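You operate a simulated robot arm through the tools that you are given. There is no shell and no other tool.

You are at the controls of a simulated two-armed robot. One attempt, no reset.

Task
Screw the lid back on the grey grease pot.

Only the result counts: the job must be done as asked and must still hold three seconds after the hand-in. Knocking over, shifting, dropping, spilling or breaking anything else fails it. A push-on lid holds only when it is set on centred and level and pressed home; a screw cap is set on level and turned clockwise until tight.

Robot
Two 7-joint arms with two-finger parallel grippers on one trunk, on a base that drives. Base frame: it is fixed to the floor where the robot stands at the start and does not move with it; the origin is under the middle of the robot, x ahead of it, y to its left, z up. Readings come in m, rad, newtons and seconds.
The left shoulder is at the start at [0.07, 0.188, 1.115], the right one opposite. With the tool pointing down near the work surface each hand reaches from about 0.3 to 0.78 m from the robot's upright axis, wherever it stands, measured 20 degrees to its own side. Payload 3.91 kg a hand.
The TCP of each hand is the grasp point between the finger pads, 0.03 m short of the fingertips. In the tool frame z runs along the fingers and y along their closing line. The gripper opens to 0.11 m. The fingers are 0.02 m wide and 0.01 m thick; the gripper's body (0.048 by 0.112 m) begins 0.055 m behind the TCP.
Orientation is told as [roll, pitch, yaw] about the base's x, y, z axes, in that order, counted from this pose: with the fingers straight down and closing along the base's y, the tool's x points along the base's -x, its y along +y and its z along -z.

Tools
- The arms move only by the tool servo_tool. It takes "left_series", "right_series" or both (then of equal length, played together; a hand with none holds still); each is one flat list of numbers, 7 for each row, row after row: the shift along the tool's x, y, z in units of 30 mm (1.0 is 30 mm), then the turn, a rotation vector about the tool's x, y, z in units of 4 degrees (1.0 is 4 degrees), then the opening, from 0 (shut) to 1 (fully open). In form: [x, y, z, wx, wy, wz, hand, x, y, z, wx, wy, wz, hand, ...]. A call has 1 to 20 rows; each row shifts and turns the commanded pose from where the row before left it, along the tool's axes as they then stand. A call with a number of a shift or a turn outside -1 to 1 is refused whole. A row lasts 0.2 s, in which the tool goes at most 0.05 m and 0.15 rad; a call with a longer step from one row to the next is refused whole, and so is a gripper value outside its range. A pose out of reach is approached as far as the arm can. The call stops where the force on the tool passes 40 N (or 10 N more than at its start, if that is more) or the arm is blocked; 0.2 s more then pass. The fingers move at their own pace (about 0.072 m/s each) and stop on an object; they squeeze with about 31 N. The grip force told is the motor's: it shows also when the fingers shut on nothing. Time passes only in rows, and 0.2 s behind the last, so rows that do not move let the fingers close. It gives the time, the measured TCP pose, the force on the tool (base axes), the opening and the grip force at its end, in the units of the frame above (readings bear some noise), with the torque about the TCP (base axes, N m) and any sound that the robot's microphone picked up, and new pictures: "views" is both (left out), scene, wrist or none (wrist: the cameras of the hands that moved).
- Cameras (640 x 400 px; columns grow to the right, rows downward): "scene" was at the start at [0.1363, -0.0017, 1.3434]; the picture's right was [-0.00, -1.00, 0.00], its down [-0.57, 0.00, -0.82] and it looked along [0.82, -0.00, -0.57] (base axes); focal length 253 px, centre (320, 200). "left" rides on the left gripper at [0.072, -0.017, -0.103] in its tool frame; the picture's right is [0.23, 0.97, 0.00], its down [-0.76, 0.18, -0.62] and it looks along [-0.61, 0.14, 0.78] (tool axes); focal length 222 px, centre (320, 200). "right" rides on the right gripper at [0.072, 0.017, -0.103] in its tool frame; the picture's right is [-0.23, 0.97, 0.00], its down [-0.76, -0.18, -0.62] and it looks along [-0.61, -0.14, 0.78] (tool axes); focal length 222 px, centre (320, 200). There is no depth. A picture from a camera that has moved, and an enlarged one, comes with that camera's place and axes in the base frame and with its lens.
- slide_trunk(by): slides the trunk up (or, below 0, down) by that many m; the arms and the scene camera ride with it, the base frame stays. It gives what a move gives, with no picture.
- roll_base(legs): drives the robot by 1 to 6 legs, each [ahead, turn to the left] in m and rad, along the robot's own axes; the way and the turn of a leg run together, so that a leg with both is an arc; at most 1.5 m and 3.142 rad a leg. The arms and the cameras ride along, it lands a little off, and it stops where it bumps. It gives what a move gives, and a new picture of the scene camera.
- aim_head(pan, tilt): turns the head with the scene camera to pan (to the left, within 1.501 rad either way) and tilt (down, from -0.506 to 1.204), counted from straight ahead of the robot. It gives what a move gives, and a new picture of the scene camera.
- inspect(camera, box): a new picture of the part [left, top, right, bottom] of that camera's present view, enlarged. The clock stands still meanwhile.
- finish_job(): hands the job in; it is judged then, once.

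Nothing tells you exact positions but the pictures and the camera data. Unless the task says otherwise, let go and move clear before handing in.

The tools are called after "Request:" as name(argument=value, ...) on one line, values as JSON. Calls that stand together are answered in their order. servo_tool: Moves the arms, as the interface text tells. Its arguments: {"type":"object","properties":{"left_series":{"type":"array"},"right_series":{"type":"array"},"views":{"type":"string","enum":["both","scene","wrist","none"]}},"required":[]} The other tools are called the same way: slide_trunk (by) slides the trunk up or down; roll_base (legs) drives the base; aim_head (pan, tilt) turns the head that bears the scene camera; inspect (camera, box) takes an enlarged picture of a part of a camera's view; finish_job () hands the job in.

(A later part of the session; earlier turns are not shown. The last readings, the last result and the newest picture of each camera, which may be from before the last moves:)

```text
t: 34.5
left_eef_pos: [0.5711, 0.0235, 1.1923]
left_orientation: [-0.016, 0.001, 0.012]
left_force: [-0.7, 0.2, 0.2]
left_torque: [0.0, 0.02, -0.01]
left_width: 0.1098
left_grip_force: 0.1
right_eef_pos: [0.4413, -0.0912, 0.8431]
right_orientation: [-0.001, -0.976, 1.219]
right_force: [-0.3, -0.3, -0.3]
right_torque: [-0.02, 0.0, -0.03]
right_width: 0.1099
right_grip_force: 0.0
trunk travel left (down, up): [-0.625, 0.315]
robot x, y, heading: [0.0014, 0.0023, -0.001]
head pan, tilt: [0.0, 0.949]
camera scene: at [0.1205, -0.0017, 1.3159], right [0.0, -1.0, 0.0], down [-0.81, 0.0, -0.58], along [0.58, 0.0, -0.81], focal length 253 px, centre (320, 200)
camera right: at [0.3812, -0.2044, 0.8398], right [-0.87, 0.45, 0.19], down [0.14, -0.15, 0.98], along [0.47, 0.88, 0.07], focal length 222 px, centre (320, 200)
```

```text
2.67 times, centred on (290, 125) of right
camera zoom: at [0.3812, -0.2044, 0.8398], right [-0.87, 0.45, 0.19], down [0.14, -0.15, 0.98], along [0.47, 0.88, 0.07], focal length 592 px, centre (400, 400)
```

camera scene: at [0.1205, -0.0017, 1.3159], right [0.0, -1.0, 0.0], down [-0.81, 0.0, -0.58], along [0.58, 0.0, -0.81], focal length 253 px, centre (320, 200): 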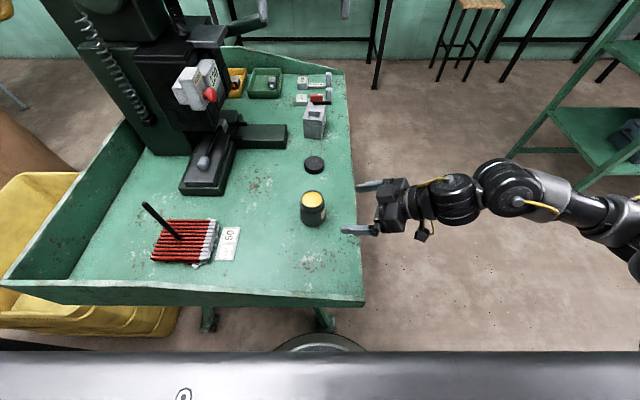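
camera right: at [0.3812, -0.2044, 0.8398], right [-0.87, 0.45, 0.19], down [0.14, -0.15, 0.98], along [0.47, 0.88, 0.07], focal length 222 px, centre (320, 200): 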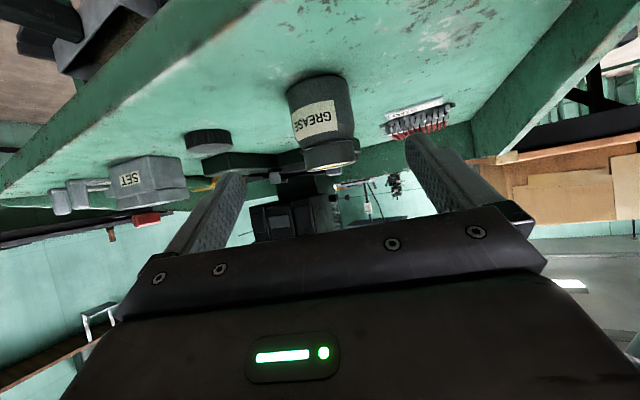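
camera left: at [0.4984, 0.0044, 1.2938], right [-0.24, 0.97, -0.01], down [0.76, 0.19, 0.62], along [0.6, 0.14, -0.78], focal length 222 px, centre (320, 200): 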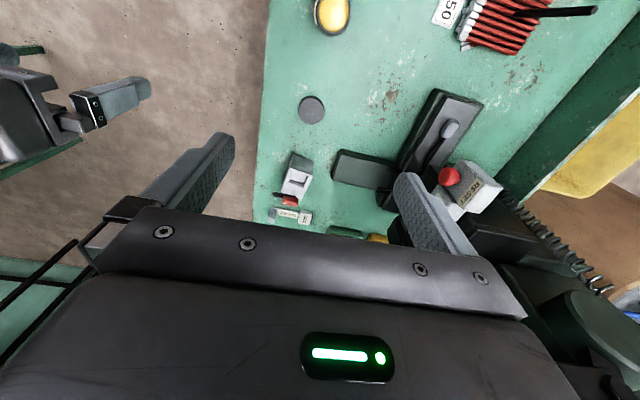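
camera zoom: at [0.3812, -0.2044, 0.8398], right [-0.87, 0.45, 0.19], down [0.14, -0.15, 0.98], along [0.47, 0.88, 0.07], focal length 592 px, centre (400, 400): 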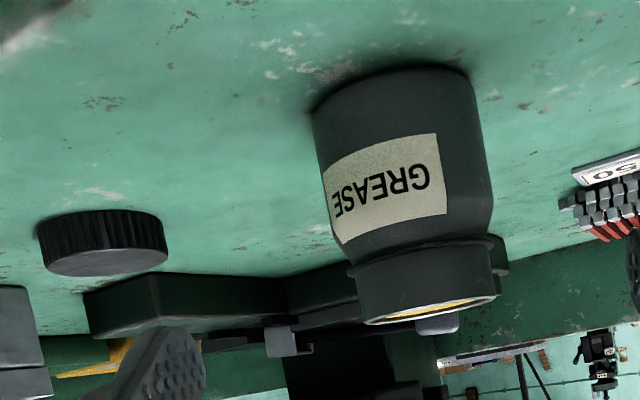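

The pot axis comes out at about (0.477, 0.0175), bench z≈0.739, straight body up to z≈0.79, neck 0.80–0.822, and the lid is 20 mm tall. The hand is lined up, so I'll advance along the fingers to straddle the pot body.

Request:
servo_tool(right_series=[0.009, 0.023, 0.8, 0, 0, 0, 1, 0.009, 0.023, 0.8, 0, 0, 0, 1, 0.009, 0.023, 0.8, 0, 0, 0, 1, 0, 0, 0, 0, 0, 0, 1], views="both")

```text
t: 35.5
left_eef_pos: [0.5708, 0.0232, 1.1921]
left_orientation: [-0.015, 0.001, 0.013]
left_force: [0.7, 0.3, 0.5]
left_torque: [-0.02, 0.04, 0.02]
left_width: 0.1099
left_grip_force: 0.1
right_eef_pos: [0.4573, -0.0331, 0.8018]
right_orientation: [0.002, -0.977, 1.219]
right_force: [0.0, -0.3, -0.2]
right_torque: [-0.02, 0.02, -0.01]
right_width: 0.1101
right_grip_force: 0.1
trunk travel left (down, up): [-0.625, 0.315]
robot x, y, heading: [0.0046, -0.0017, -0.007]
head pan, tilt: [0.0, 0.949]
camera scene: at [0.1205, -0.0021, 1.3159], right [0.0, -1.0, 0.0], down [-0.81, 0.0, -0.58], along [0.58, 0.0, -0.81], focal length 253 px, centre (320, 200)
camera right: at [0.3982, -0.1471, 0.7989], right [-0.87, 0.45, 0.19], down [0.14, -0.15, 0.98], along [0.47, 0.88, 0.07], focal length 222 px, centre (320, 200)
```

scene: 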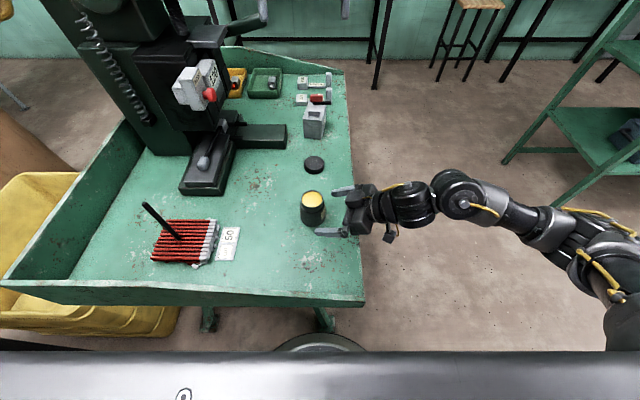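
right: 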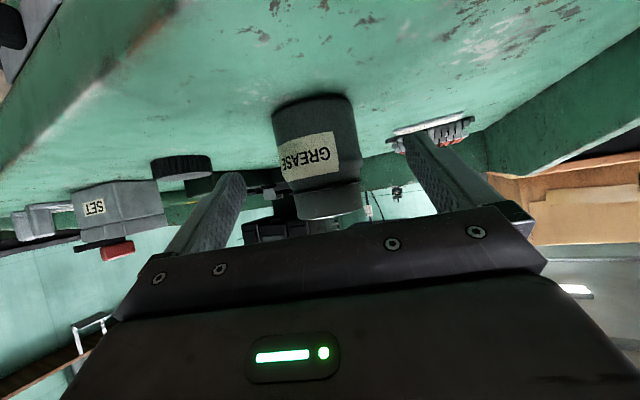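

Request:
servo_tool(right_series=[0.01, -0.02, 0.8, 0, 0, 0, 1, 0.01, -0.02, 0.8, 0, 0, 0, 1, 0, 0, 0, 0, 0, 0, 1], views="wrist")

Request:
inspect(camera="scene", box=[270, 140, 410, 260])

```text
t: 36.3
left_eef_pos: [0.5705, 0.0243, 1.1909]
left_orientation: [-0.015, 0.0, 0.01]
left_force: [0.0, 0.3, -0.6]
left_torque: [-0.03, 0.0, -0.02]
left_width: 0.11
left_grip_force: 0.2
right_eef_pos: [0.473, 0.0015, 0.7758]
right_orientation: [0.003, -0.975, 1.219]
right_force: [-0.2, -0.4, 0.6]
right_torque: [0.02, -0.04, -0.02]
right_width: 0.11
right_grip_force: 0.0
trunk travel left (down, up): [-0.625, 0.315]
robot x, y, heading: [-0.0006, -0.0048, -0.0]
head pan, tilt: [0.0, 0.949]
camera right: at [0.4125, -0.1113, 0.7726], right [-0.87, 0.45, 0.19], down [0.14, -0.15, 0.98], along [0.47, 0.88, 0.07], focal length 222 px, centre (320, 200)
```

right: 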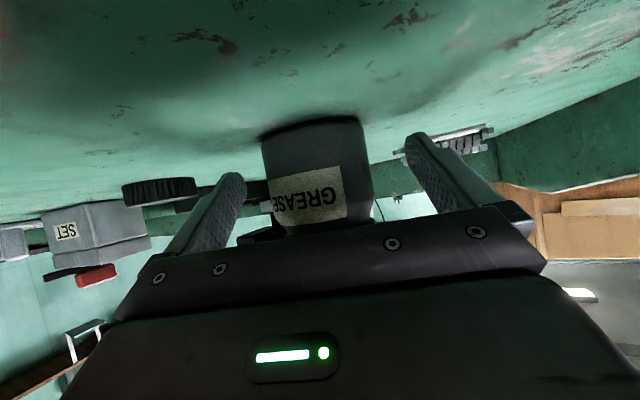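

```text
3.33 times, centred on (340, 200) of scene
camera zoom: at [0.1207, -0.0021, 1.3159], right [0.0, -1.0, 0.0], down [-0.81, 0.0, -0.58], along [0.58, 0.0, -0.81], focal length 842 px, centre (253, 200)
```

zoom: 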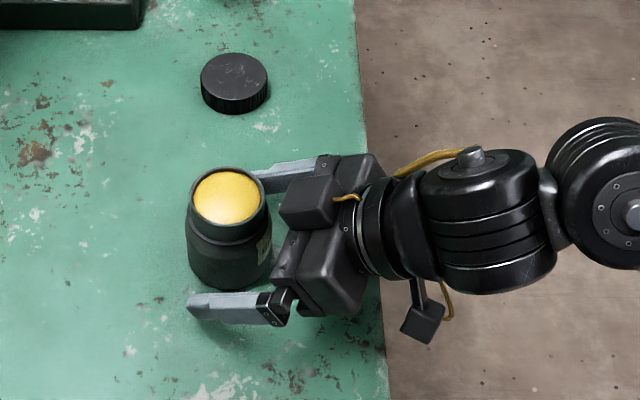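

The fingers straddle the pot body at the right height. I'll close the right hand on the pot now.

Request:
servo_tool(right_series=[0, 0, 0, 0, 0, 0, 0.7, 0, 0, 0, 0, 0, 0, 0.6, 0, 0, 0, 0, 0, 0, 0.4, 0, 0, 0, 0, 0, 0, 0.3, 0, 0, 0, 0, 0, 0, 0.3], views="wrist")

Request:
inspect(camera="scene", box=[270, 140, 410, 260])

```text
t: 37.5
left_eef_pos: [0.5716, 0.0224, 1.1925]
left_orientation: [-0.015, 0.0, 0.011]
left_force: [0.4, 0.0, 0.1]
left_torque: [0.0, -0.04, 0.02]
left_width: 0.1101
left_grip_force: 0.1
right_eef_pos: [0.4714, 0.0017, 0.7768]
right_orientation: [0.002, -0.978, 1.218]
right_force: [1.3, -0.9, 1.2]
right_torque: [0.02, 0.05, 0.03]
right_width: 0.0637
right_grip_force: 31.3
trunk travel left (down, up): [-0.625, 0.315]
robot x, y, heading: [-0.0027, 0.0043, -0.002]
head pan, tilt: [0.0, 0.949]
camera right: at [0.4126, -0.1113, 0.7727], right [-0.87, 0.45, 0.19], down [0.14, -0.15, 0.98], along [0.47, 0.88, 0.07], focal length 222 px, centre (320, 200)
```

right: 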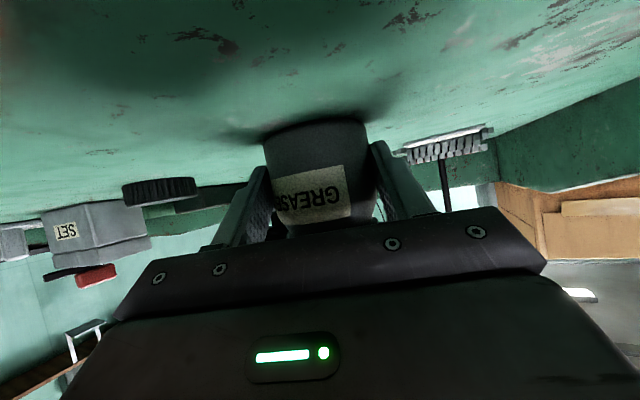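

```text
3.33 times, centred on (340, 200) of scene
camera zoom: at [0.1209, -0.0019, 1.3158], right [0.0, -1.0, 0.0], down [-0.81, 0.0, -0.58], along [0.58, 0.0, -0.81], focal length 842 px, centre (253, 200)
```

zoom: 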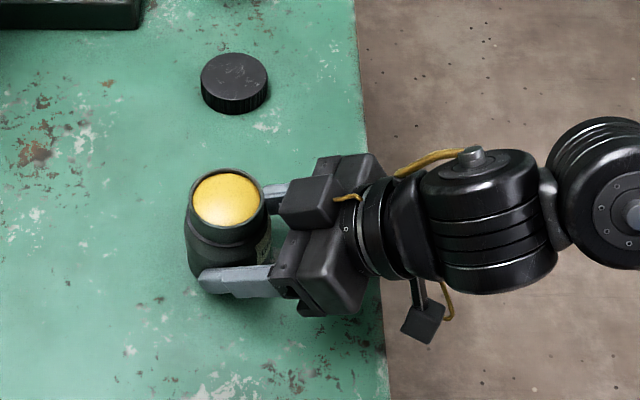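

The pot is held: width 63.7 mm at full grip force, and it hardly moved. I'll zoom in to check the clearance between the hand's top housing and the pot neck, which decides how the lid fingers may turn.

Request:
inspect(camera="scene", box=[305, 170, 365, 220])

Request:
inspect(camera="left", box=[220, 0, 400, 130])

```text
8.00 times, centred on (335, 195) of scene
camera zoom: at [0.1209, -0.0019, 1.3158], right [0.0, -1.0, 0.0], down [-0.81, 0.0, -0.58], along [0.58, 0.0, -0.81], focal length 2021 px, centre (200, 240)
```

zoom: 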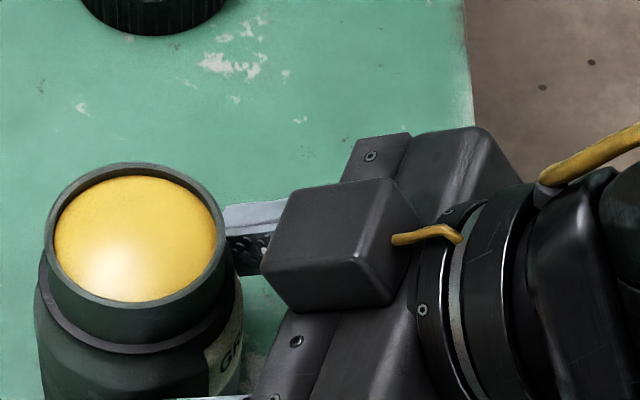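

```text
3.08 times, centred on (310, 65) of left
camera zoom: at [0.4987, 0.0068, 1.2958], right [-0.24, 0.97, -0.02], down [0.76, 0.2, 0.62], along [0.6, 0.14, -0.78], focal length 684 px, centre (351, 615)
```

zoom: 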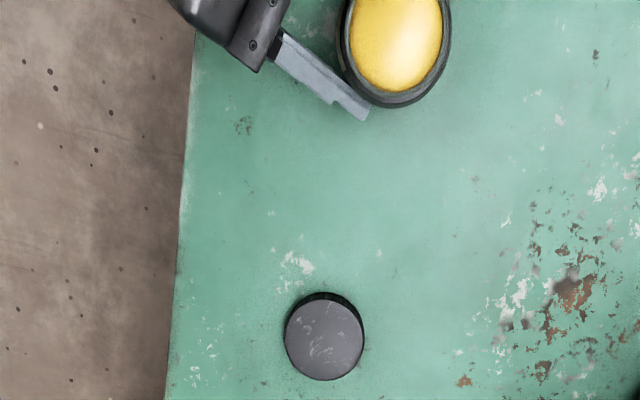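

The housing's front edge is about 46 mm from the pot axis, so lid fingers (reach about 41 mm) clear it, though I'd rather turn away from that side. Next, the left hand comes down to a point above the lid.

Request:
servo_tool(left_series=[-0.2, -0.03, 0.9, -0.2, 0, 0.17, 1, -0.32, -0.03, 0.9, 0, 0, 0, 1, -0.32, -0.03, 0.9, 0, 0, 0, 1, -0.32, -0.03, 0.9, 0, 0, 0, 1, -0.32, -0.03, 0.9, 0, 0, 0, 1, -0.32, -0.03, 0.9, 0, 0, 0, 1, -0.32, -0.03, 0.9, 0, 0, 0, 1, -0.32, -0.03, 0.9, 0, 0, 0, 1, -0.4, -0.03, 0.9, 0, 0, 0, 1, 0, 0, 0, 0, 0, 0, 1], views="both")

```text
t: 39.7
left_eef_pos: [0.6543, 0.0148, 0.9504]
left_orientation: [-0.004, 0.0, 0.001]
left_force: [0.5, 0.2, 0.7]
left_torque: [0.04, 0.05, -0.02]
left_width: 0.1101
left_grip_force: 0.0
right_eef_pos: [0.4712, 0.0029, 0.7751]
right_orientation: [0.001, -0.979, 1.219]
right_force: [-0.4, 0.7, 0.7]
right_torque: [0.07, 0.07, -0.03]
right_width: 0.0635
right_grip_force: 31.3
trunk travel left (down, up): [-0.625, 0.315]
robot x, y, heading: [0.0031, 0.002, -0.003]
head pan, tilt: [0.0, 0.949]
camera scene: at [0.1207, -0.0016, 1.3159], right [0.0, -1.0, 0.0], down [-0.81, 0.0, -0.58], along [0.58, 0.0, -0.81], focal length 253 px, centre (320, 200)
camera left: at [0.5829, -0.0023, 1.0543], right [-0.23, 0.97, 0.0], down [0.76, 0.18, 0.62], along [0.61, 0.14, -0.78], focal length 222 px, centre (320, 200)
```

scene: 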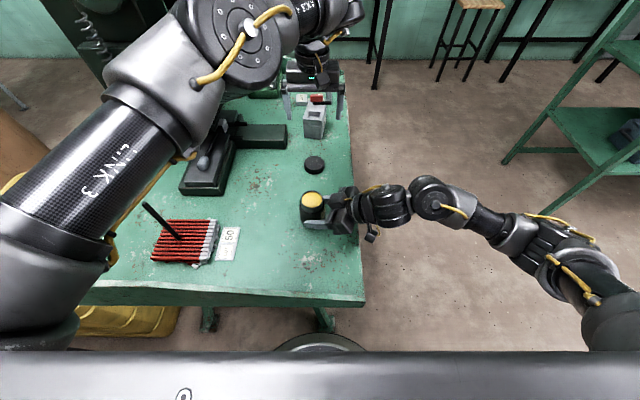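
left: 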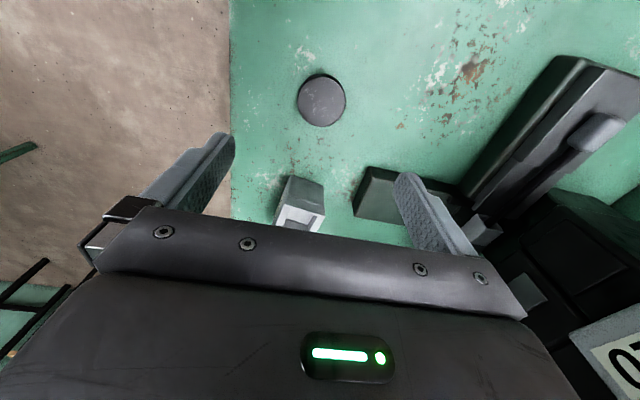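

The left hand is above the lid and in reach. I'll test its wrist range in the air by yawing +80°, to choose the lid grip angle and the turning range.

Request:
servo_tool(left_series=[0, 0, 0, 0, 0, -1, 1, 0, 0, 0, 0, 0, -1, 1, 0, 0, 0, 0, 0, -1, 1, 0, 0, 0, 0, 0, -1, 1, 0, 0, 0, 0, 0, -1, 1, 0, 0, 0, 0, 0, -1, 1, 0, 0, 0, 0, 0, -1, 1, 0, 0, 0, 0, 0, -1, 1, 0, 0, 0, 0, 0, -1, 1, 0, 0, 0, 0, 0, -1, 1, 0, 0, 0, 0, 0, -1, 1, 0, 0, 0, 0, 0, -1, 1, 0, 0, 0, 0, 0, -1, 1, 0, 0, 0, 0, 0, -1, 1, 0, 0, 0, 0, 0, -1, 1, 0, 0, 0, 0, 0, -1, 1, 0, 0, 0, 0, 0, -1, 1, 0, 0, 0, 0, 0, -1, 1, 0, 0, 0, 0, 0, -1, 1, 0, 0, 0, 0, 0, -1, 1], views="both")

```text
t: 43.9
left_eef_pos: [0.6769, 0.0504, 0.945]
left_orientation: [-0.092, -0.014, 0.879]
left_force: [0.1, 0.5, -1.0]
left_torque: [0.0, -0.01, -0.03]
left_width: 0.1097
left_grip_force: 0.1
left hand out of reach, approached as far as the arm can: row 9, 10, 11, 12, 13, 14, 15, 16, 17, 18, 19, 20
right_eef_pos: [0.4721, 0.0012, 0.7753]
right_orientation: [0.003, -0.976, 1.218]
right_force: [0.2, -0.5, 2.1]
right_torque: [0.08, 0.1, 0.02]
right_width: 0.0636
right_grip_force: 31.0
trunk travel left (down, up): [-0.625, 0.315]
robot x, y, heading: [0.0017, -0.0001, -0.001]
head pan, tilt: [0.0, 0.949]
camera scene: at [0.1207, -0.0019, 1.3159], right [0.0, -1.0, 0.0], down [-0.81, 0.0, -0.58], along [0.58, 0.0, -0.81], focal length 253 px, centre (320, 200)
camera left: at [0.6363, -0.0125, 1.049], right [-0.89, 0.45, -0.09], down [0.3, 0.73, 0.61], along [0.34, 0.52, -0.78], focal length 222 px, centre (320, 200)
```

scene: 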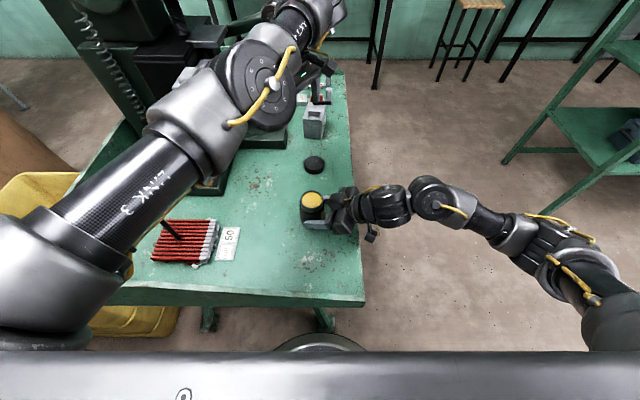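
left: 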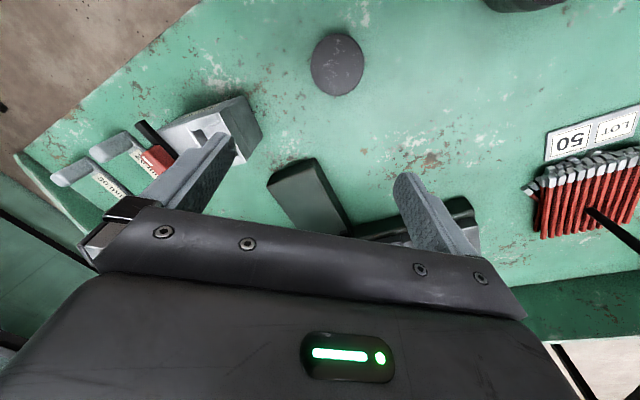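

The left wrist's positive-yaw limit is around +33°, so the clockwise (negative yaw) side is the open one, which is the tightening direction. I'll turn back the other way.

Request:
servo_tool(left_series=[0, 0, 0, 0, 0, 1, 1, 0, 0, 0, 0, 0, 1, 1, 0, 0, 0, 0, 0, 1, 1, 0, 0, 0, 0, 0, 1, 1, 0, 0, 0, 0, 0, 1, 1, 0, 0, 0, 0, 0, 1, 1, 0, 0, 0, 0, 0, 1, 1, 0, 0, 0, 0, 0, 1, 1, 0, 0, 0, 0, 0, 1, 1, 0, 0, 0, 0, 0, 1, 1, 0, 0, 0, 0, 0, 1, 1, 0, 0, 0, 0, 0, 1, 1, 0, 0, 0, 0, 0, 1, 1, 0, 0, 0, 0, 0, 1, 1, 0, 0, 0, 0, 0, 1, 1, 0, 0, 0, 0, 0, 1, 1, 0, 0, 0, 0, 0, 1, 1, 0, 0, 0, 0, 0, 1, 1, 0, 0, 0, 0, 0, 1, 1, 0, 0, 0, 0, 0, 1, 1], views="none")

```text
t: 48.1
left_eef_pos: [0.6782, 0.0494, 0.9446]
left_orientation: [-0.001, -0.093, -0.521]
left_force: [-0.6, 0.1, -0.7]
left_torque: [-0.03, -0.02, 0.0]
left_width: 0.1102
left_grip_force: 0.1
right_eef_pos: [0.4714, 0.002, 0.7755]
right_orientation: [0.003, -0.979, 1.22]
right_force: [-1.2, -1.2, 1.5]
right_torque: [0.05, 0.1, 0.06]
right_width: 0.0634
right_grip_force: 30.6
trunk travel left (down, up): [-0.625, 0.315]
robot x, y, heading: [-0.0003, 0.0006, -0.002]
head pan, tilt: [0.0, 0.949]
```

Request:
servo_tool(left_series=[0, 0, 0, 0, 0.667, 0, 1, 0, 0, 0, 0, 0.667, 0, 1, 0, 0, 0, 0, 0, 1, 1, 0, 0, 0, 0, 0, 1, 1, 0, 0, 0, 0, 0, 1, 1, 0, 0, 0, 0, 0, 1, 1, 0, 0, 0, 0, 0, 1, 1, 0, 0, 0, 0, 0, 1, 1, 0, 0, 0, 0, 0, 1, 1, 0, 0, 0, 0, 0, 1, 1, 0, 0, 0, 0, 0, 1, 1, 0, 0, 0, 0, 0, 1, 1, -0.4, -0.49, 0, 0, 0, 0, 1, -0.4, -0.49, 0, 0, 0, 0, 1, 0, 0, 0, 0, 0, 0, 1], views="both")

```text
t: 51.3
left_eef_pos: [0.6535, 0.0158, 0.9455]
left_orientation: [-0.001, -0.001, -1.217]
left_force: [-0.4, 0.2, 0.2]
left_torque: [0.06, 0.01, 0.0]
left_width: 0.1101
left_grip_force: 0.1
left hand out of reach, approached as far as the arm can: row 2
right_eef_pos: [0.4708, 0.0014, 0.7756]
right_orientation: [0.0, -0.979, 1.219]
right_force: [-0.8, -0.9, 2.0]
right_torque: [0.04, 0.09, 0.05]
right_width: 0.0634
right_grip_force: 31.2
trunk travel left (down, up): [-0.625, 0.315]
robot x, y, heading: [-0.0038, 0.0018, 0.001]
head pan, tilt: [0.0, 0.949]
camera scene: at [0.1207, -0.0019, 1.3159], right [0.0, -1.0, 0.0], down [-0.81, 0.0, -0.58], along [0.58, 0.0, -0.81], focal length 253 px, centre (320, 200)
camera left: at [0.6135, 0.0765, 1.0492], right [0.84, 0.55, 0.0], down [0.43, -0.65, 0.62], along [0.34, -0.52, -0.78], focal length 222 px, centre (320, 200)
```

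scene: 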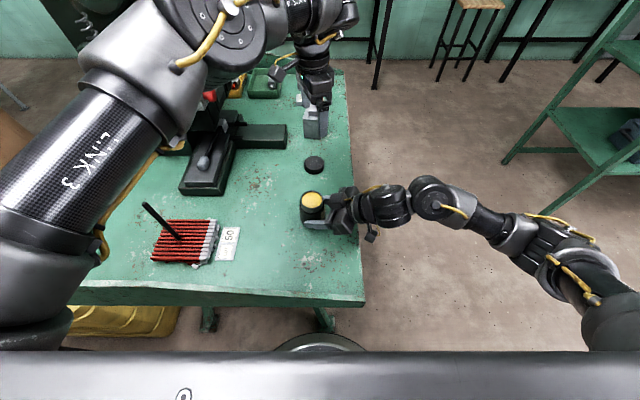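
left: 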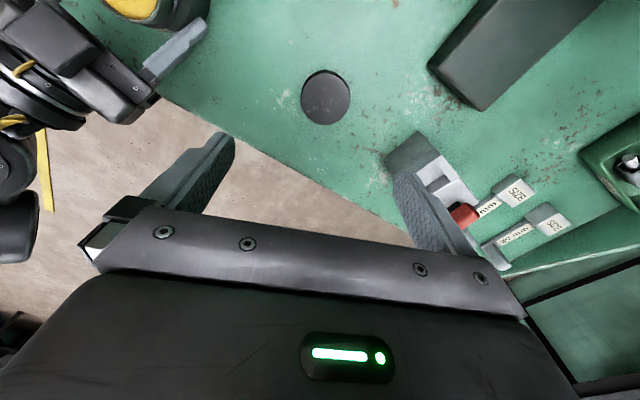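

Yaw −70° is reached comfortably. I'll zoom in on the lid to centre on it precisely before going down.

Request:
inspect(camera="left", box=[270, 50, 380, 150])

Request:
inspect(camera="scene", box=[280, 130, 350, 200])

```text
4.00 times, centred on (325, 100) of left
camera zoom: at [0.6135, 0.0765, 1.0492], right [0.84, 0.55, 0.0], down [0.43, -0.65, 0.62], along [0.34, -0.52, -0.78], focal length 888 px, centre (300, 600)
```

zoom: 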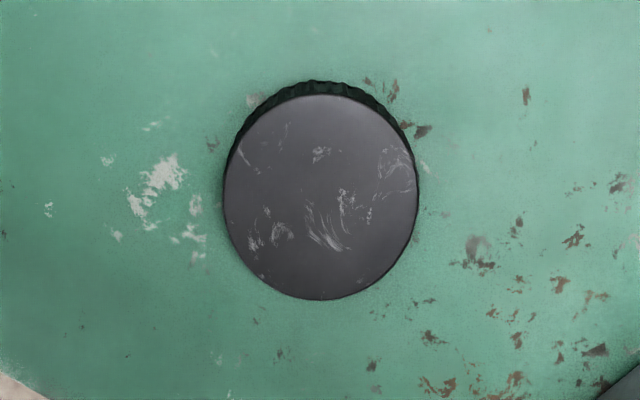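

```text
5.71 times, centred on (315, 165) of scene
camera zoom: at [0.1207, -0.0019, 1.3159], right [0.0, -1.0, 0.0], down [-0.81, 0.0, -0.58], along [0.58, 0.0, -0.81], focal length 1444 px, centre (349, 400)
```

zoom: 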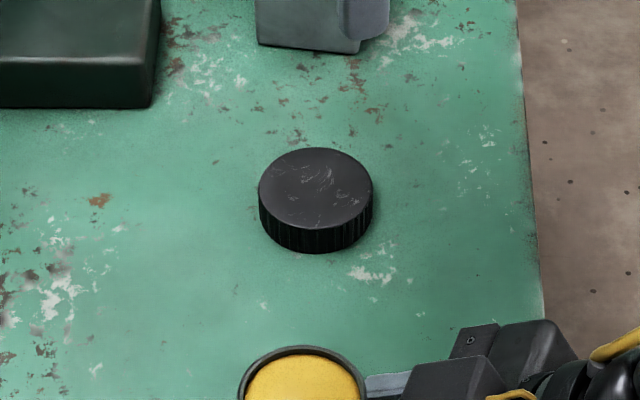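

The lid sits at about (0.658, 0.017), 60 mm across and 20 mm tall. I'll go down in stages with open fingers around it.

Request:
servo_tool(left_series=[0, 0.03, 0.9, 0, 0, 0, 1, 0, 0.03, 0.9, 0, 0, 0, 1, 0, 0.03, 0.9, 0, 0, 0, 1, 0, 0.03, 0.9, 0, 0, 0, 1, 0, 0.03, 0.5, 0, 0, 0, 1, 0, 0, 0, 0, 0, 0, 1], views="both")

```text
t: 52.7
left_eef_pos: [0.6586, 0.0173, 0.8211]
left_orientation: [-0.003, -0.001, -1.217]
left_force: [0.2, -0.9, 0.1]
left_torque: [-0.03, -0.01, 0.0]
left_width: 0.1103
left_grip_force: 0.1
right_eef_pos: [0.4711, 0.0019, 0.7758]
right_orientation: [0.001, -0.978, 1.22]
right_force: [-1.4, -0.7, 0.4]
right_torque: [0.06, 0.07, 0.0]
right_width: 0.0633
right_grip_force: 30.8
trunk travel left (down, up): [-0.625, 0.315]
robot x, y, heading: [0.0015, 0.0015, -0.001]
head pan, tilt: [0.0, 0.949]
camera scene: at [0.1207, -0.0018, 1.3158], right [0.0, -1.0, 0.0], down [-0.81, 0.0, -0.58], along [0.58, 0.0, -0.81], focal length 253 px, centre (320, 200)
camera left: at [0.6178, 0.0783, 0.9254], right [0.83, 0.55, 0.0], down [0.43, -0.65, 0.62], along [0.34, -0.52, -0.78], focal length 222 px, centre (320, 200)
```

scene: 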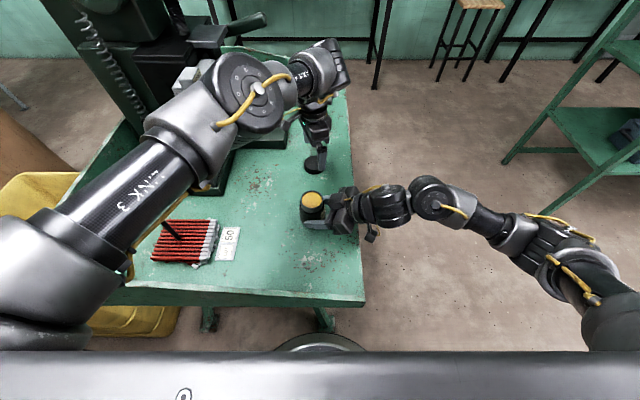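
left: 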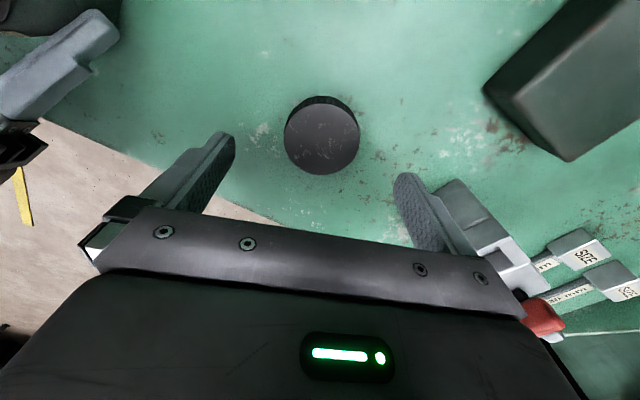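

Request:
inspect(camera="left", box=[260, 80, 380, 190])

```text
3.64 times, centred on (320, 135) of left
camera zoom: at [0.6178, 0.0783, 0.9254], right [0.83, 0.55, 0.0], down [0.43, -0.65, 0.62], along [0.34, -0.52, -0.78], focal length 808 px, centre (320, 436)
```

zoom: 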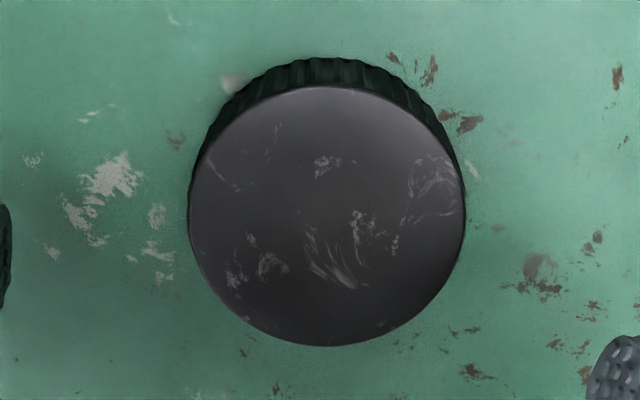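

The lid is centred under the hand to about 2 mm. I'll correct that and descend so the fingertips sit about 5 mm above the bench around the lid.

Request:
servo_tool(left_series=[0, 0.067, 0.6, 0, 0, 0, 1, 0, 0, 0.6, 0, 0, 0, 1, 0, 0, 0.33, 0, 0, 0, 1, 0, 0, 0, 0, 0, 0, 1], views="wrist")

```text
t: 53.7
left_eef_pos: [0.6587, 0.0171, 0.7764]
left_orientation: [-0.001, -0.002, -1.217]
left_force: [-0.6, 0.1, 0.6]
left_torque: [-0.01, 0.01, 0.0]
left_width: 0.1099
left_grip_force: 0.0
right_eef_pos: [0.4718, 0.0021, 0.7758]
right_orientation: [0.002, -0.978, 1.219]
right_force: [-1.4, -0.6, 1.2]
right_torque: [0.05, 0.07, -0.01]
right_width: 0.0632
right_grip_force: 31.1
trunk travel left (down, up): [-0.625, 0.315]
robot x, y, heading: [-0.0011, 0.0012, 0.002]
head pan, tilt: [0.0, 0.949]
camera left: at [0.619, 0.0783, 0.8802], right [0.83, 0.55, 0.0], down [0.43, -0.65, 0.62], along [0.34, -0.52, -0.78], focal length 222 px, centre (320, 200)
```

left: 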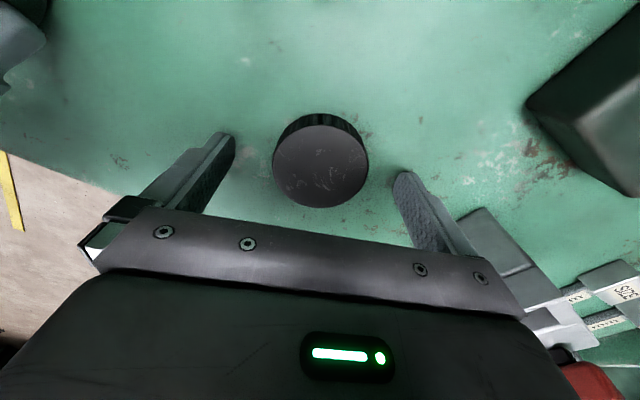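

Request:
servo_tool(left_series=[0, 0, 0.12, 0, 0, 0, 1, 0, 0, 0, 0, 0, 0, 0.7, 0, 0, 0, 0, 0, 0, 0.6, 0, 0, 0, 0, 0, 0, 0.5, 0, 0, 0, 0, 0, 0, 0.3, 0, 0, 0, 0, 0, 0, 0.3], views="both")

```text
t: 55.1
left_eef_pos: [0.6596, 0.0161, 0.773]
left_orientation: [-0.003, -0.001, -1.216]
left_force: [-0.7, -0.1, -1.4]
left_torque: [-0.01, 0.04, 0.01]
left_width: 0.0579
left_grip_force: 31.6
right_eef_pos: [0.4719, 0.0013, 0.7765]
right_orientation: [0.001, -0.977, 1.218]
right_force: [-0.1, -0.4, 1.0]
right_torque: [0.05, 0.07, 0.02]
right_width: 0.0634
right_grip_force: 31.7
trunk travel left (down, up): [-0.625, 0.315]
robot x, y, heading: [-0.0011, 0.0004, -0.001]
head pan, tilt: [0.0, 0.949]
camera scene: at [0.1207, -0.0018, 1.3159], right [0.0, -1.0, 0.0], down [-0.81, 0.0, -0.58], along [0.58, 0.0, -0.81], focal length 253 px, centre (320, 200)
camera left: at [0.6183, 0.0783, 0.8766], right [0.83, 0.55, 0.0], down [0.43, -0.65, 0.62], along [0.34, -0.52, -0.78], focal length 222 px, centre (320, 200)
```

scene: 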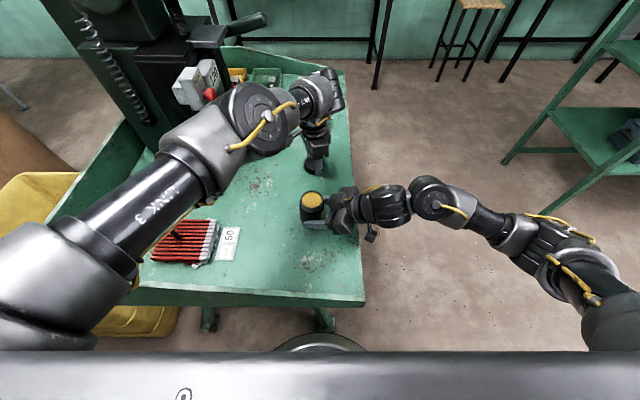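
left: 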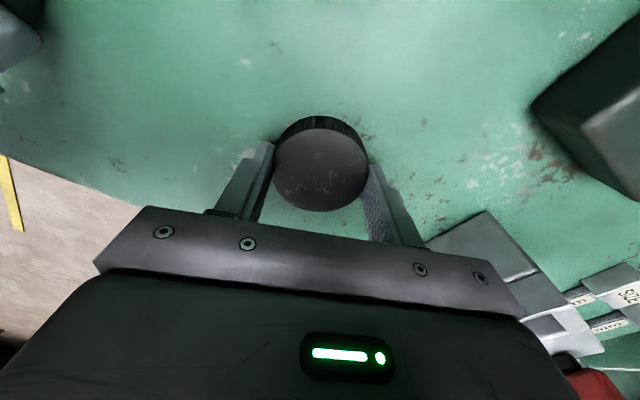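

The lid is gripped (width 58 mm, full force). I'll zoom in to check how its centre sits relative to the hand axis.

Request:
inspect(camera="left", box=[250, 100, 390, 230])

```text
3.08 times, centred on (320, 165) of left
camera zoom: at [0.6183, 0.0783, 0.8766], right [0.83, 0.55, 0.0], down [0.43, -0.65, 0.62], along [0.34, -0.52, -0.78], focal length 684 px, centre (320, 308)
```

zoom: 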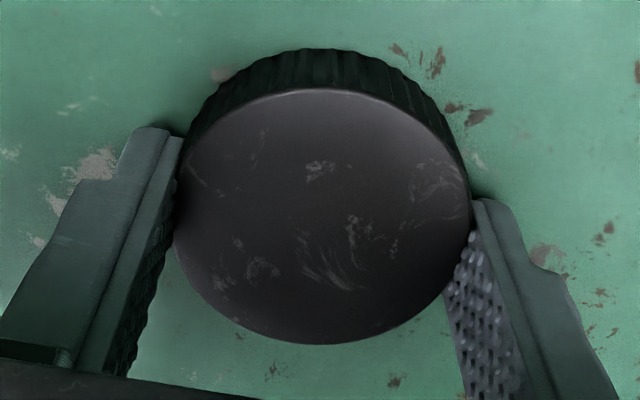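

The lid is centred in the grip to within about 1 mm. I'll lift it straight up and carry it over the pot.

Request:
servo_tool(left_series=[0, 0, -0.5, 0, 0, 0, 0.3, 0, 0, -1, 0, 0, 0, 0.3, 0, 0, -1, 0, 0, 0, 0.3, 0, 0, -1, 0, 0, 0, 0.3, 0, 0, -1, 0, 0, 0, 0.3, 0, 0, -1, 0, 0, 0, 0.3, 0, 0, 0, 0, 0, 0, 0.3], views="none")

Request:
servo_tool(left_series=[0.304, -0.809, 0, 0, 0, 0, 0.3, 0.304, -0.809, 0, 0, 0, 0, 0.3, 0.304, -0.809, 0, 0, 0, 0, 0.3, 0.304, -0.809, 0, 0, 0, 0, 0.3, 0.304, -0.809, 0, 0, 0, 0, 0.3, 0.304, -0.809, 0, 0, 0, 0, 0.3, 0.304, -0.809, 0, 0, 0, 0, 0.3, 0, 0, 0, 0, 0, 0, 0.3], views="both")

```text
t: 56.7
left_eef_pos: [0.6594, 0.0176, 0.9383]
left_orientation: [-0.003, -0.001, -1.215]
left_force: [-0.5, -1.4, -0.6]
left_torque: [0.0, 0.0, -0.01]
left_width: 0.0581
left_grip_force: 30.8
right_eef_pos: [0.4717, 0.0016, 0.7753]
right_orientation: [0.003, -0.978, 1.22]
right_force: [-0.3, -0.4, 0.5]
right_torque: [0.03, 0.11, 0.07]
right_width: 0.0633
right_grip_force: 30.7
trunk travel left (down, up): [-0.625, 0.315]
robot x, y, heading: [-0.001, 0.0029, -0.001]
head pan, tilt: [0.0, 0.949]
```

```text
t: 58.5
left_eef_pos: [0.4791, 0.0173, 0.9368]
left_orientation: [-0.001, -0.002, -1.217]
left_force: [0.0, -0.1, 0.0]
left_torque: [0.01, 0.02, -0.02]
left_width: 0.0579
left_grip_force: 30.8
right_eef_pos: [0.4717, 0.003, 0.7753]
right_orientation: [0.001, -0.976, 1.217]
right_force: [0.5, 0.4, 0.9]
right_torque: [0.02, 0.11, 0.02]
right_width: 0.0633
right_grip_force: 30.9
trunk travel left (down, up): [-0.625, 0.315]
robot x, y, heading: [-0.0009, -0.0014, 0.001]
head pan, tilt: [0.0, 0.949]
camera scene: at [0.1209, -0.0019, 1.3158], right [0.0, -1.0, 0.0], down [-0.81, 0.0, -0.58], along [0.58, 0.0, -0.81], focal length 253 px, centre (320, 200)
camera left: at [0.4387, 0.0789, 1.0408], right [0.83, 0.55, 0.0], down [0.43, -0.65, 0.62], along [0.34, -0.52, -0.78], focal length 222 px, centre (320, 200)
```

scene: 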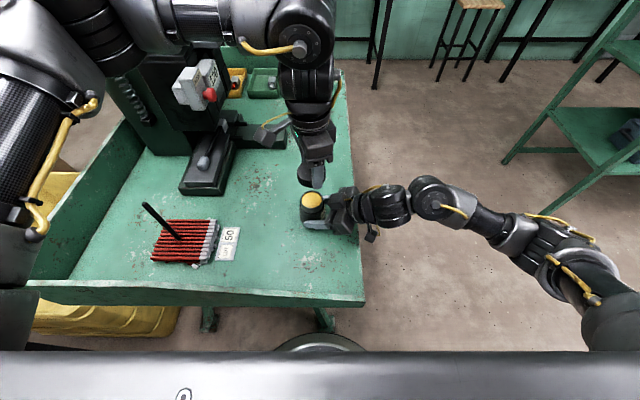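
left: 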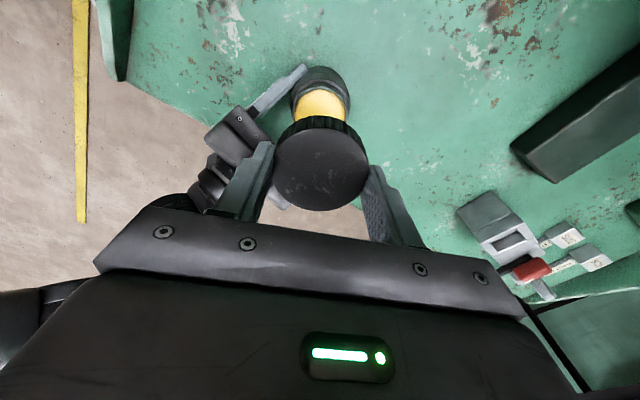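

The lid is above the pot. Before lowering it, I'll test in the air that the left wrist can turn clockwise 80° here without losing position.

Request:
servo_tool(left_series=[0, 0, 0, 0, 0, 1, 0.3, 0, 0, 0, 0, 0, 1, 0.3, 0, 0, 0, 0, 0, 1, 0.3, 0, 0, 0, 0, 0, 1, 0.3, 0, 0, 0, 0, 0, 1, 0.3, 0, 0, 0, 0, 0, 1, 0.3, 0, 0, 0, 0, 0, 1, 0.3, 0, 0, 0, 0, 0, 1, 0.3, 0, 0, 0, 0, 0, 1, 0.3, 0, 0, 0, 0, 0, 1, 0.3, 0, 0, 0, 0, 0, 1, 0.3, 0, 0, 0, 0, 0, 1, 0.3, 0, 0, 0, 0, 0, 1, 0.3, 0, 0, 0, 0, 0, 1, 0.3, 0, 0, 0, 0, 0, 1, 0.3, 0, 0, 0, 0, 0, 1, 0.3, 0, 0, 0, 0, 0, 1, 0.3, 0, 0, 0, 0, 0, 1, 0.3, 0, 0, 0, 0, 0, 1, 0.3, 0, 0, 0, 0, 0, 1, 0.3], views="wrist")

```text
t: 62.7
left_eef_pos: [0.479, 0.0175, 0.9376]
left_orientation: [0.002, -0.004, -2.615]
left_force: [0.2, -0.5, -0.4]
left_torque: [0.02, 0.03, -0.01]
left_width: 0.0581
left_grip_force: 31.2
right_eef_pos: [0.472, 0.0026, 0.7755]
right_orientation: [0.001, -0.976, 1.218]
right_force: [-0.8, -0.8, 0.8]
right_torque: [0.04, 0.09, 0.0]
right_width: 0.0633
right_grip_force: 31.3
trunk travel left (down, up): [-0.625, 0.315]
robot x, y, heading: [0.0003, -0.0001, -0.003]
head pan, tilt: [0.0, 0.949]
camera left: at [0.5334, 0.069, 1.0413], right [0.69, -0.73, 0.0], down [-0.57, -0.54, 0.63], along [-0.45, -0.43, -0.78], focal length 222 px, centre (320, 200)
```

left: 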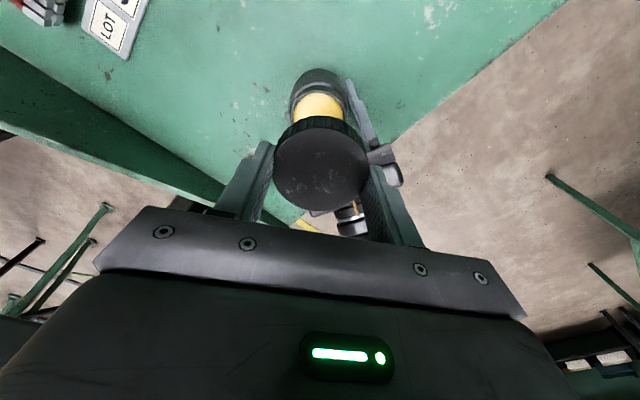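

The wrist turns the full 80° with no drift. I'll zoom in from this angle to check lid-to-pot alignment.

Request:
inspect(camera="left", box=[250, 50, 390, 220])

```text
2.35 times, centred on (320, 135) of left
camera zoom: at [0.5334, 0.069, 1.0413], right [0.69, -0.73, 0.0], down [-0.57, -0.54, 0.63], along [-0.45, -0.43, -0.78], focal length 523 px, centre (320, 353)
```

zoom: 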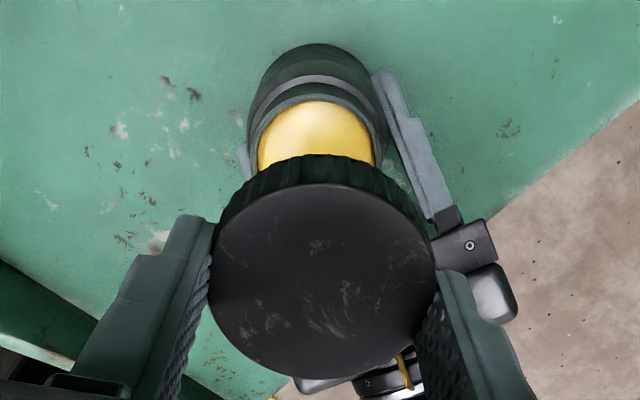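

Request:
servo_tool(left_series=[0, 0, 0, 0, 0, -1, 0.3, 0, 0, 0, 0, 0, -1, 0.3, 0, 0, 0, 0, 0, -1, 0.3, 0, 0, 0, 0, 0, -1, 0.3, 0, 0, 0, 0, 0, -1, 0.3, 0, 0, 0, 0, 0, -1, 0.3, 0, 0, 0, 0, 0, -1, 0.3, 0, 0, 0, 0, 0, -1, 0.3, 0, 0, 0, 0, 0, -1, 0.3, 0, 0, 0, 0, 0, -1, 0.3, 0, 0, 0, 0, 0, -1, 0.3, 0, 0, 0, 0, 0, -1, 0.3, 0, 0, 0, 0, 0, -1, 0.3, 0, 0, 0, 0, 0, -1, 0.3, 0, 0, 0, 0, 0, -1, 0.3, 0, 0, 0, 0, 0, -1, 0.3, 0, 0, 0, 0, 0, -1, 0.3, 0, 0, 0, 0, 0, -1, 0.3, 0, 0, 0, 0, 0, -1, 0.3, 0, 0, 0, 0, 0, -1, 0.3], views="none")

Request:
inspect(camera="left", box=[250, 50, 390, 220])

Request:
inspect(camera="scene", box=[280, 150, 360, 240])

Request:
inspect(camera="right", box=[200, 80, 440, 230])

```text
t: 66.9
left_eef_pos: [0.4781, 0.0186, 0.9375]
left_orientation: [-0.002, -0.002, -1.214]
left_force: [0.5, -0.3, -0.5]
left_torque: [0.03, 0.03, 0.01]
left_width: 0.0577
left_grip_force: 30.8
right_eef_pos: [0.4718, 0.0013, 0.7759]
right_orientation: [0.002, -0.977, 1.219]
right_force: [-0.1, -1.0, 1.2]
right_torque: [0.03, 0.08, 0.02]
right_width: 0.0631
right_grip_force: 31.1
trunk travel left (down, up): [-0.625, 0.315]
robot x, y, heading: [-0.0034, -0.0024, 0.002]
head pan, tilt: [0.0, 0.949]
```

```text
2.35 times, centred on (320, 135) of left
camera zoom: at [0.4377, 0.0802, 1.0422], right [0.83, 0.55, 0.0], down [0.43, -0.65, 0.62], along [0.34, -0.52, -0.78], focal length 523 px, centre (320, 353)
```

zoom: 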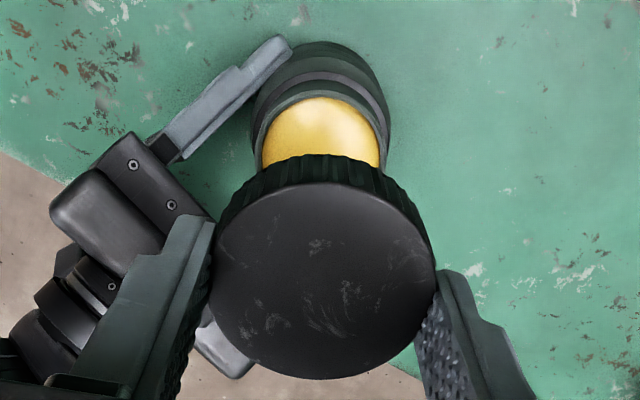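

```text
4.44 times, centred on (320, 195) of scene
camera zoom: at [0.1208, -0.0018, 1.3158], right [0.0, -1.0, 0.0], down [-0.81, 0.0, -0.58], along [0.58, 0.0, -0.81], focal length 1123 px, centre (320, 222)
```

zoom: 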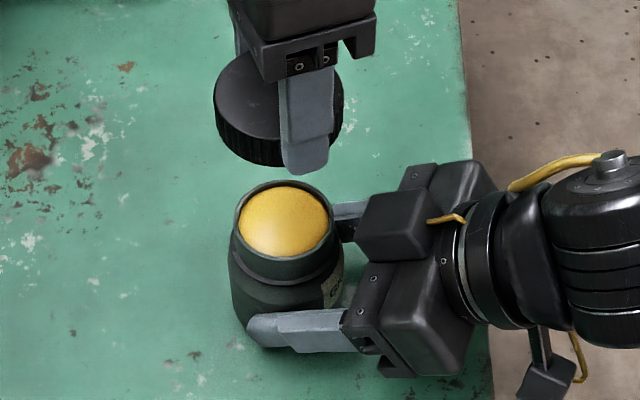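

```text
2.67 times, centred on (320, 155) of right
camera zoom: at [0.4125, -0.1112, 0.7727], right [-0.87, 0.45, 0.19], down [0.14, -0.15, 0.98], along [0.47, 0.88, 0.07], focal length 592 px, centre (320, 320)
```

zoom: 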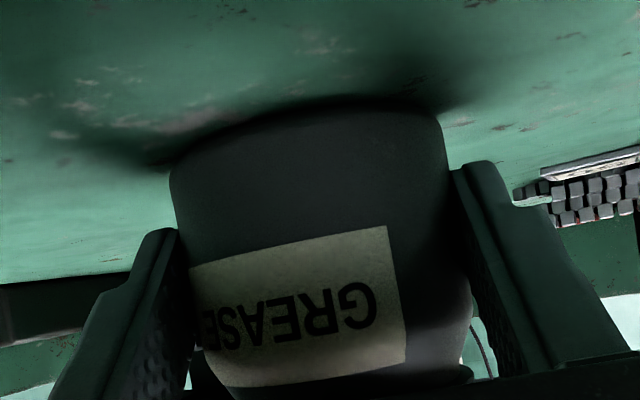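

Both viewing angles put the pot about 1–2 mm from the lid axis, roughly (−1.5, +1…2 mm). I'll apply a small correction and lower the lid to about 15 mm above the rim, then check again.

Request:
servo_tool(left_series=[0.043, -0.02, 0.69, 0, 0, 0, 0.3, 0, 0, 0.69, 0, 0, 0, 0.3, 0, 0, 0.69, 0, 0, 0, 0.3, 0, 0, 0, 0, 0, 0, 0.3], views="none")

Request:
inspect(camera="scene", box=[290, 170, 350, 230])

Request:
inspect(camera="left", box=[250, 60, 390, 220])

Request:
inspect(camera="right", box=[0, 0, 640, 400])

```text
t: 67.9
left_eef_pos: [0.4788, 0.019, 0.8764]
left_orientation: [-0.002, -0.001, -1.217]
left_force: [-0.2, -1.1, -0.4]
left_torque: [-0.01, 0.0, 0.01]
left_width: 0.0578
left_grip_force: 31.3
right_eef_pos: [0.472, 0.0018, 0.776]
right_orientation: [0.001, -0.976, 1.219]
right_force: [1.0, 0.4, 0.0]
right_torque: [0.08, 0.02, -0.01]
right_width: 0.0634
right_grip_force: 31.6
trunk travel left (down, up): [-0.625, 0.315]
robot x, y, heading: [-0.0032, 0.001, -0.004]
head pan, tilt: [0.0, 0.949]
```

```text
6.67 times, centred on (320, 200) of scene
camera zoom: at [0.1208, -0.0017, 1.3158], right [0.0, -1.0, 0.0], down [-0.81, 0.0, -0.58], along [0.58, 0.0, -0.81], focal length 1684 px, centre (320, 200)
```

zoom: 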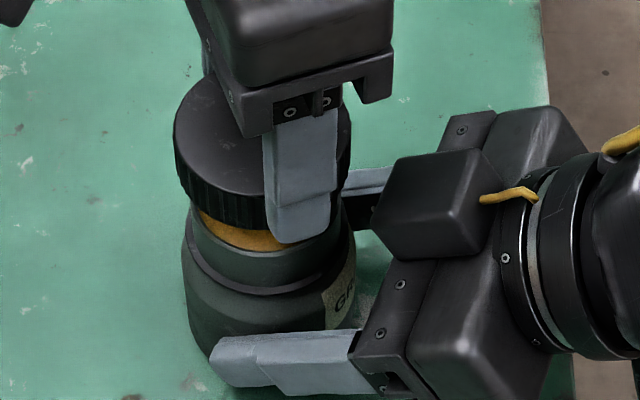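

```text
2.50 times, centred on (320, 140) of left
camera zoom: at [0.4379, 0.0808, 0.9801], right [0.83, 0.55, 0.0], down [0.43, -0.65, 0.62], along [0.34, -0.52, -0.78], focal length 555 px, centre (320, 350)
```

zoom: 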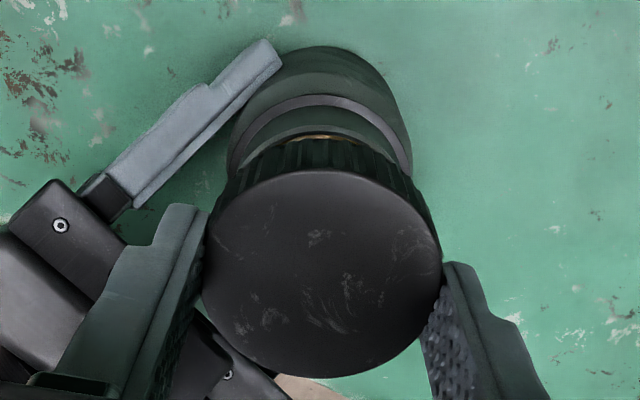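

```text
1.00 times, centred on (320, 200) of right (not enlarged: the box is as wide or as high as the picture)
camera zoom: at [0.4126, -0.1111, 0.7727], right [-0.87, 0.45, 0.19], down [0.14, -0.15, 0.98], along [0.47, 0.88, 0.07], focal length 222 px, centre (320, 200)
```

zoom: 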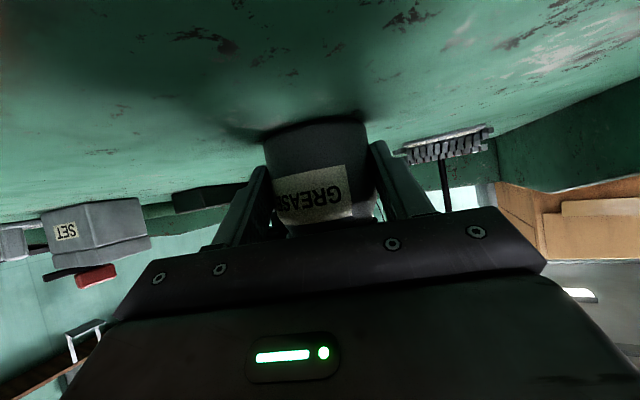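

Side and top views now agree the lid is over the pot to within about 1 mm and level. I'll lower it slowly onto the neck, watching the force.

Request:
servo_tool(left_series=[0, 0, 0.4, 0, 0, 0, 0.3, 0, 0, 0.1, 0, 0, 0, 0.3, 0, 0, 0.1, 0, 0, 0, 0.3, 0, 0, 0.1, 0, 0, 0, 0.3, 0, 0, 0, 0, 0, 0, 0.3], views="none")

Request:
inspect(camera="scene", box=[290, 170, 350, 230])

```text
t: 69.1
left_eef_pos: [0.478, 0.0191, 0.8543]
left_orientation: [-0.005, 0.0, -1.217]
left_force: [0.2, 0.0, 0.0]
left_torque: [0.02, 0.06, -0.02]
left_width: 0.058
left_grip_force: 30.8
right_eef_pos: [0.4719, 0.0017, 0.7761]
right_orientation: [0.002, -0.977, 1.219]
right_force: [0.3, -0.6, -0.4]
right_torque: [0.07, 0.08, 0.01]
right_width: 0.0635
right_grip_force: 31.2
trunk travel left (down, up): [-0.625, 0.315]
robot x, y, heading: [-0.0001, 0.0013, 0.003]
head pan, tilt: [0.0, 0.949]
```

```text
6.67 times, centred on (320, 200) of scene
camera zoom: at [0.1209, -0.0018, 1.3158], right [0.0, -1.0, 0.0], down [-0.81, 0.0, -0.58], along [0.58, 0.0, -0.81], focal length 1684 px, centre (320, 200)
```

zoom: 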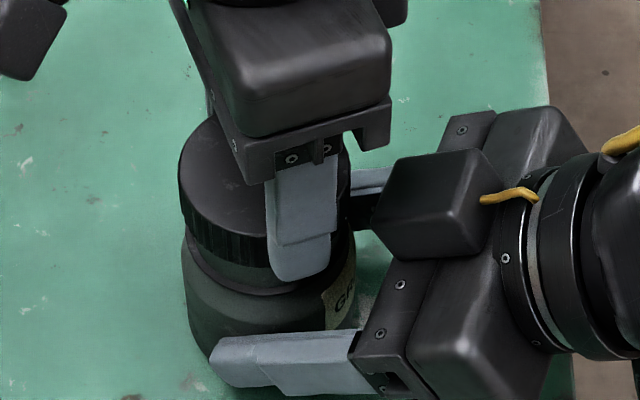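

No contact force yet at z=0.854. Continuing down in 2 mm steps.

Request:
servo_tool(left_series=[0, 0, 0.07, 0, 0, 0, 0.3, 0, 0, 0.07, 0, 0, 0, 0.3, 0, 0, 0, 0, 0, 0, 0.3], views="none")

```text
t: 69.9
left_eef_pos: [0.4782, 0.0199, 0.8516]
left_orientation: [-0.002, -0.003, -1.219]
left_force: [-0.8, 0.6, -0.8]
left_torque: [0.0, -0.01, 0.01]
left_width: 0.0575
left_grip_force: 31.0
right_eef_pos: [0.4706, 0.0027, 0.7752]
right_orientation: [0.002, -0.977, 1.217]
right_force: [-0.3, 0.2, 0.4]
right_torque: [0.03, 0.07, 0.01]
right_width: 0.0634
right_grip_force: 31.1
trunk travel left (down, up): [-0.625, 0.315]
robot x, y, heading: [-0.0003, -0.0007, 0.001]
head pan, tilt: [0.0, 0.949]
```

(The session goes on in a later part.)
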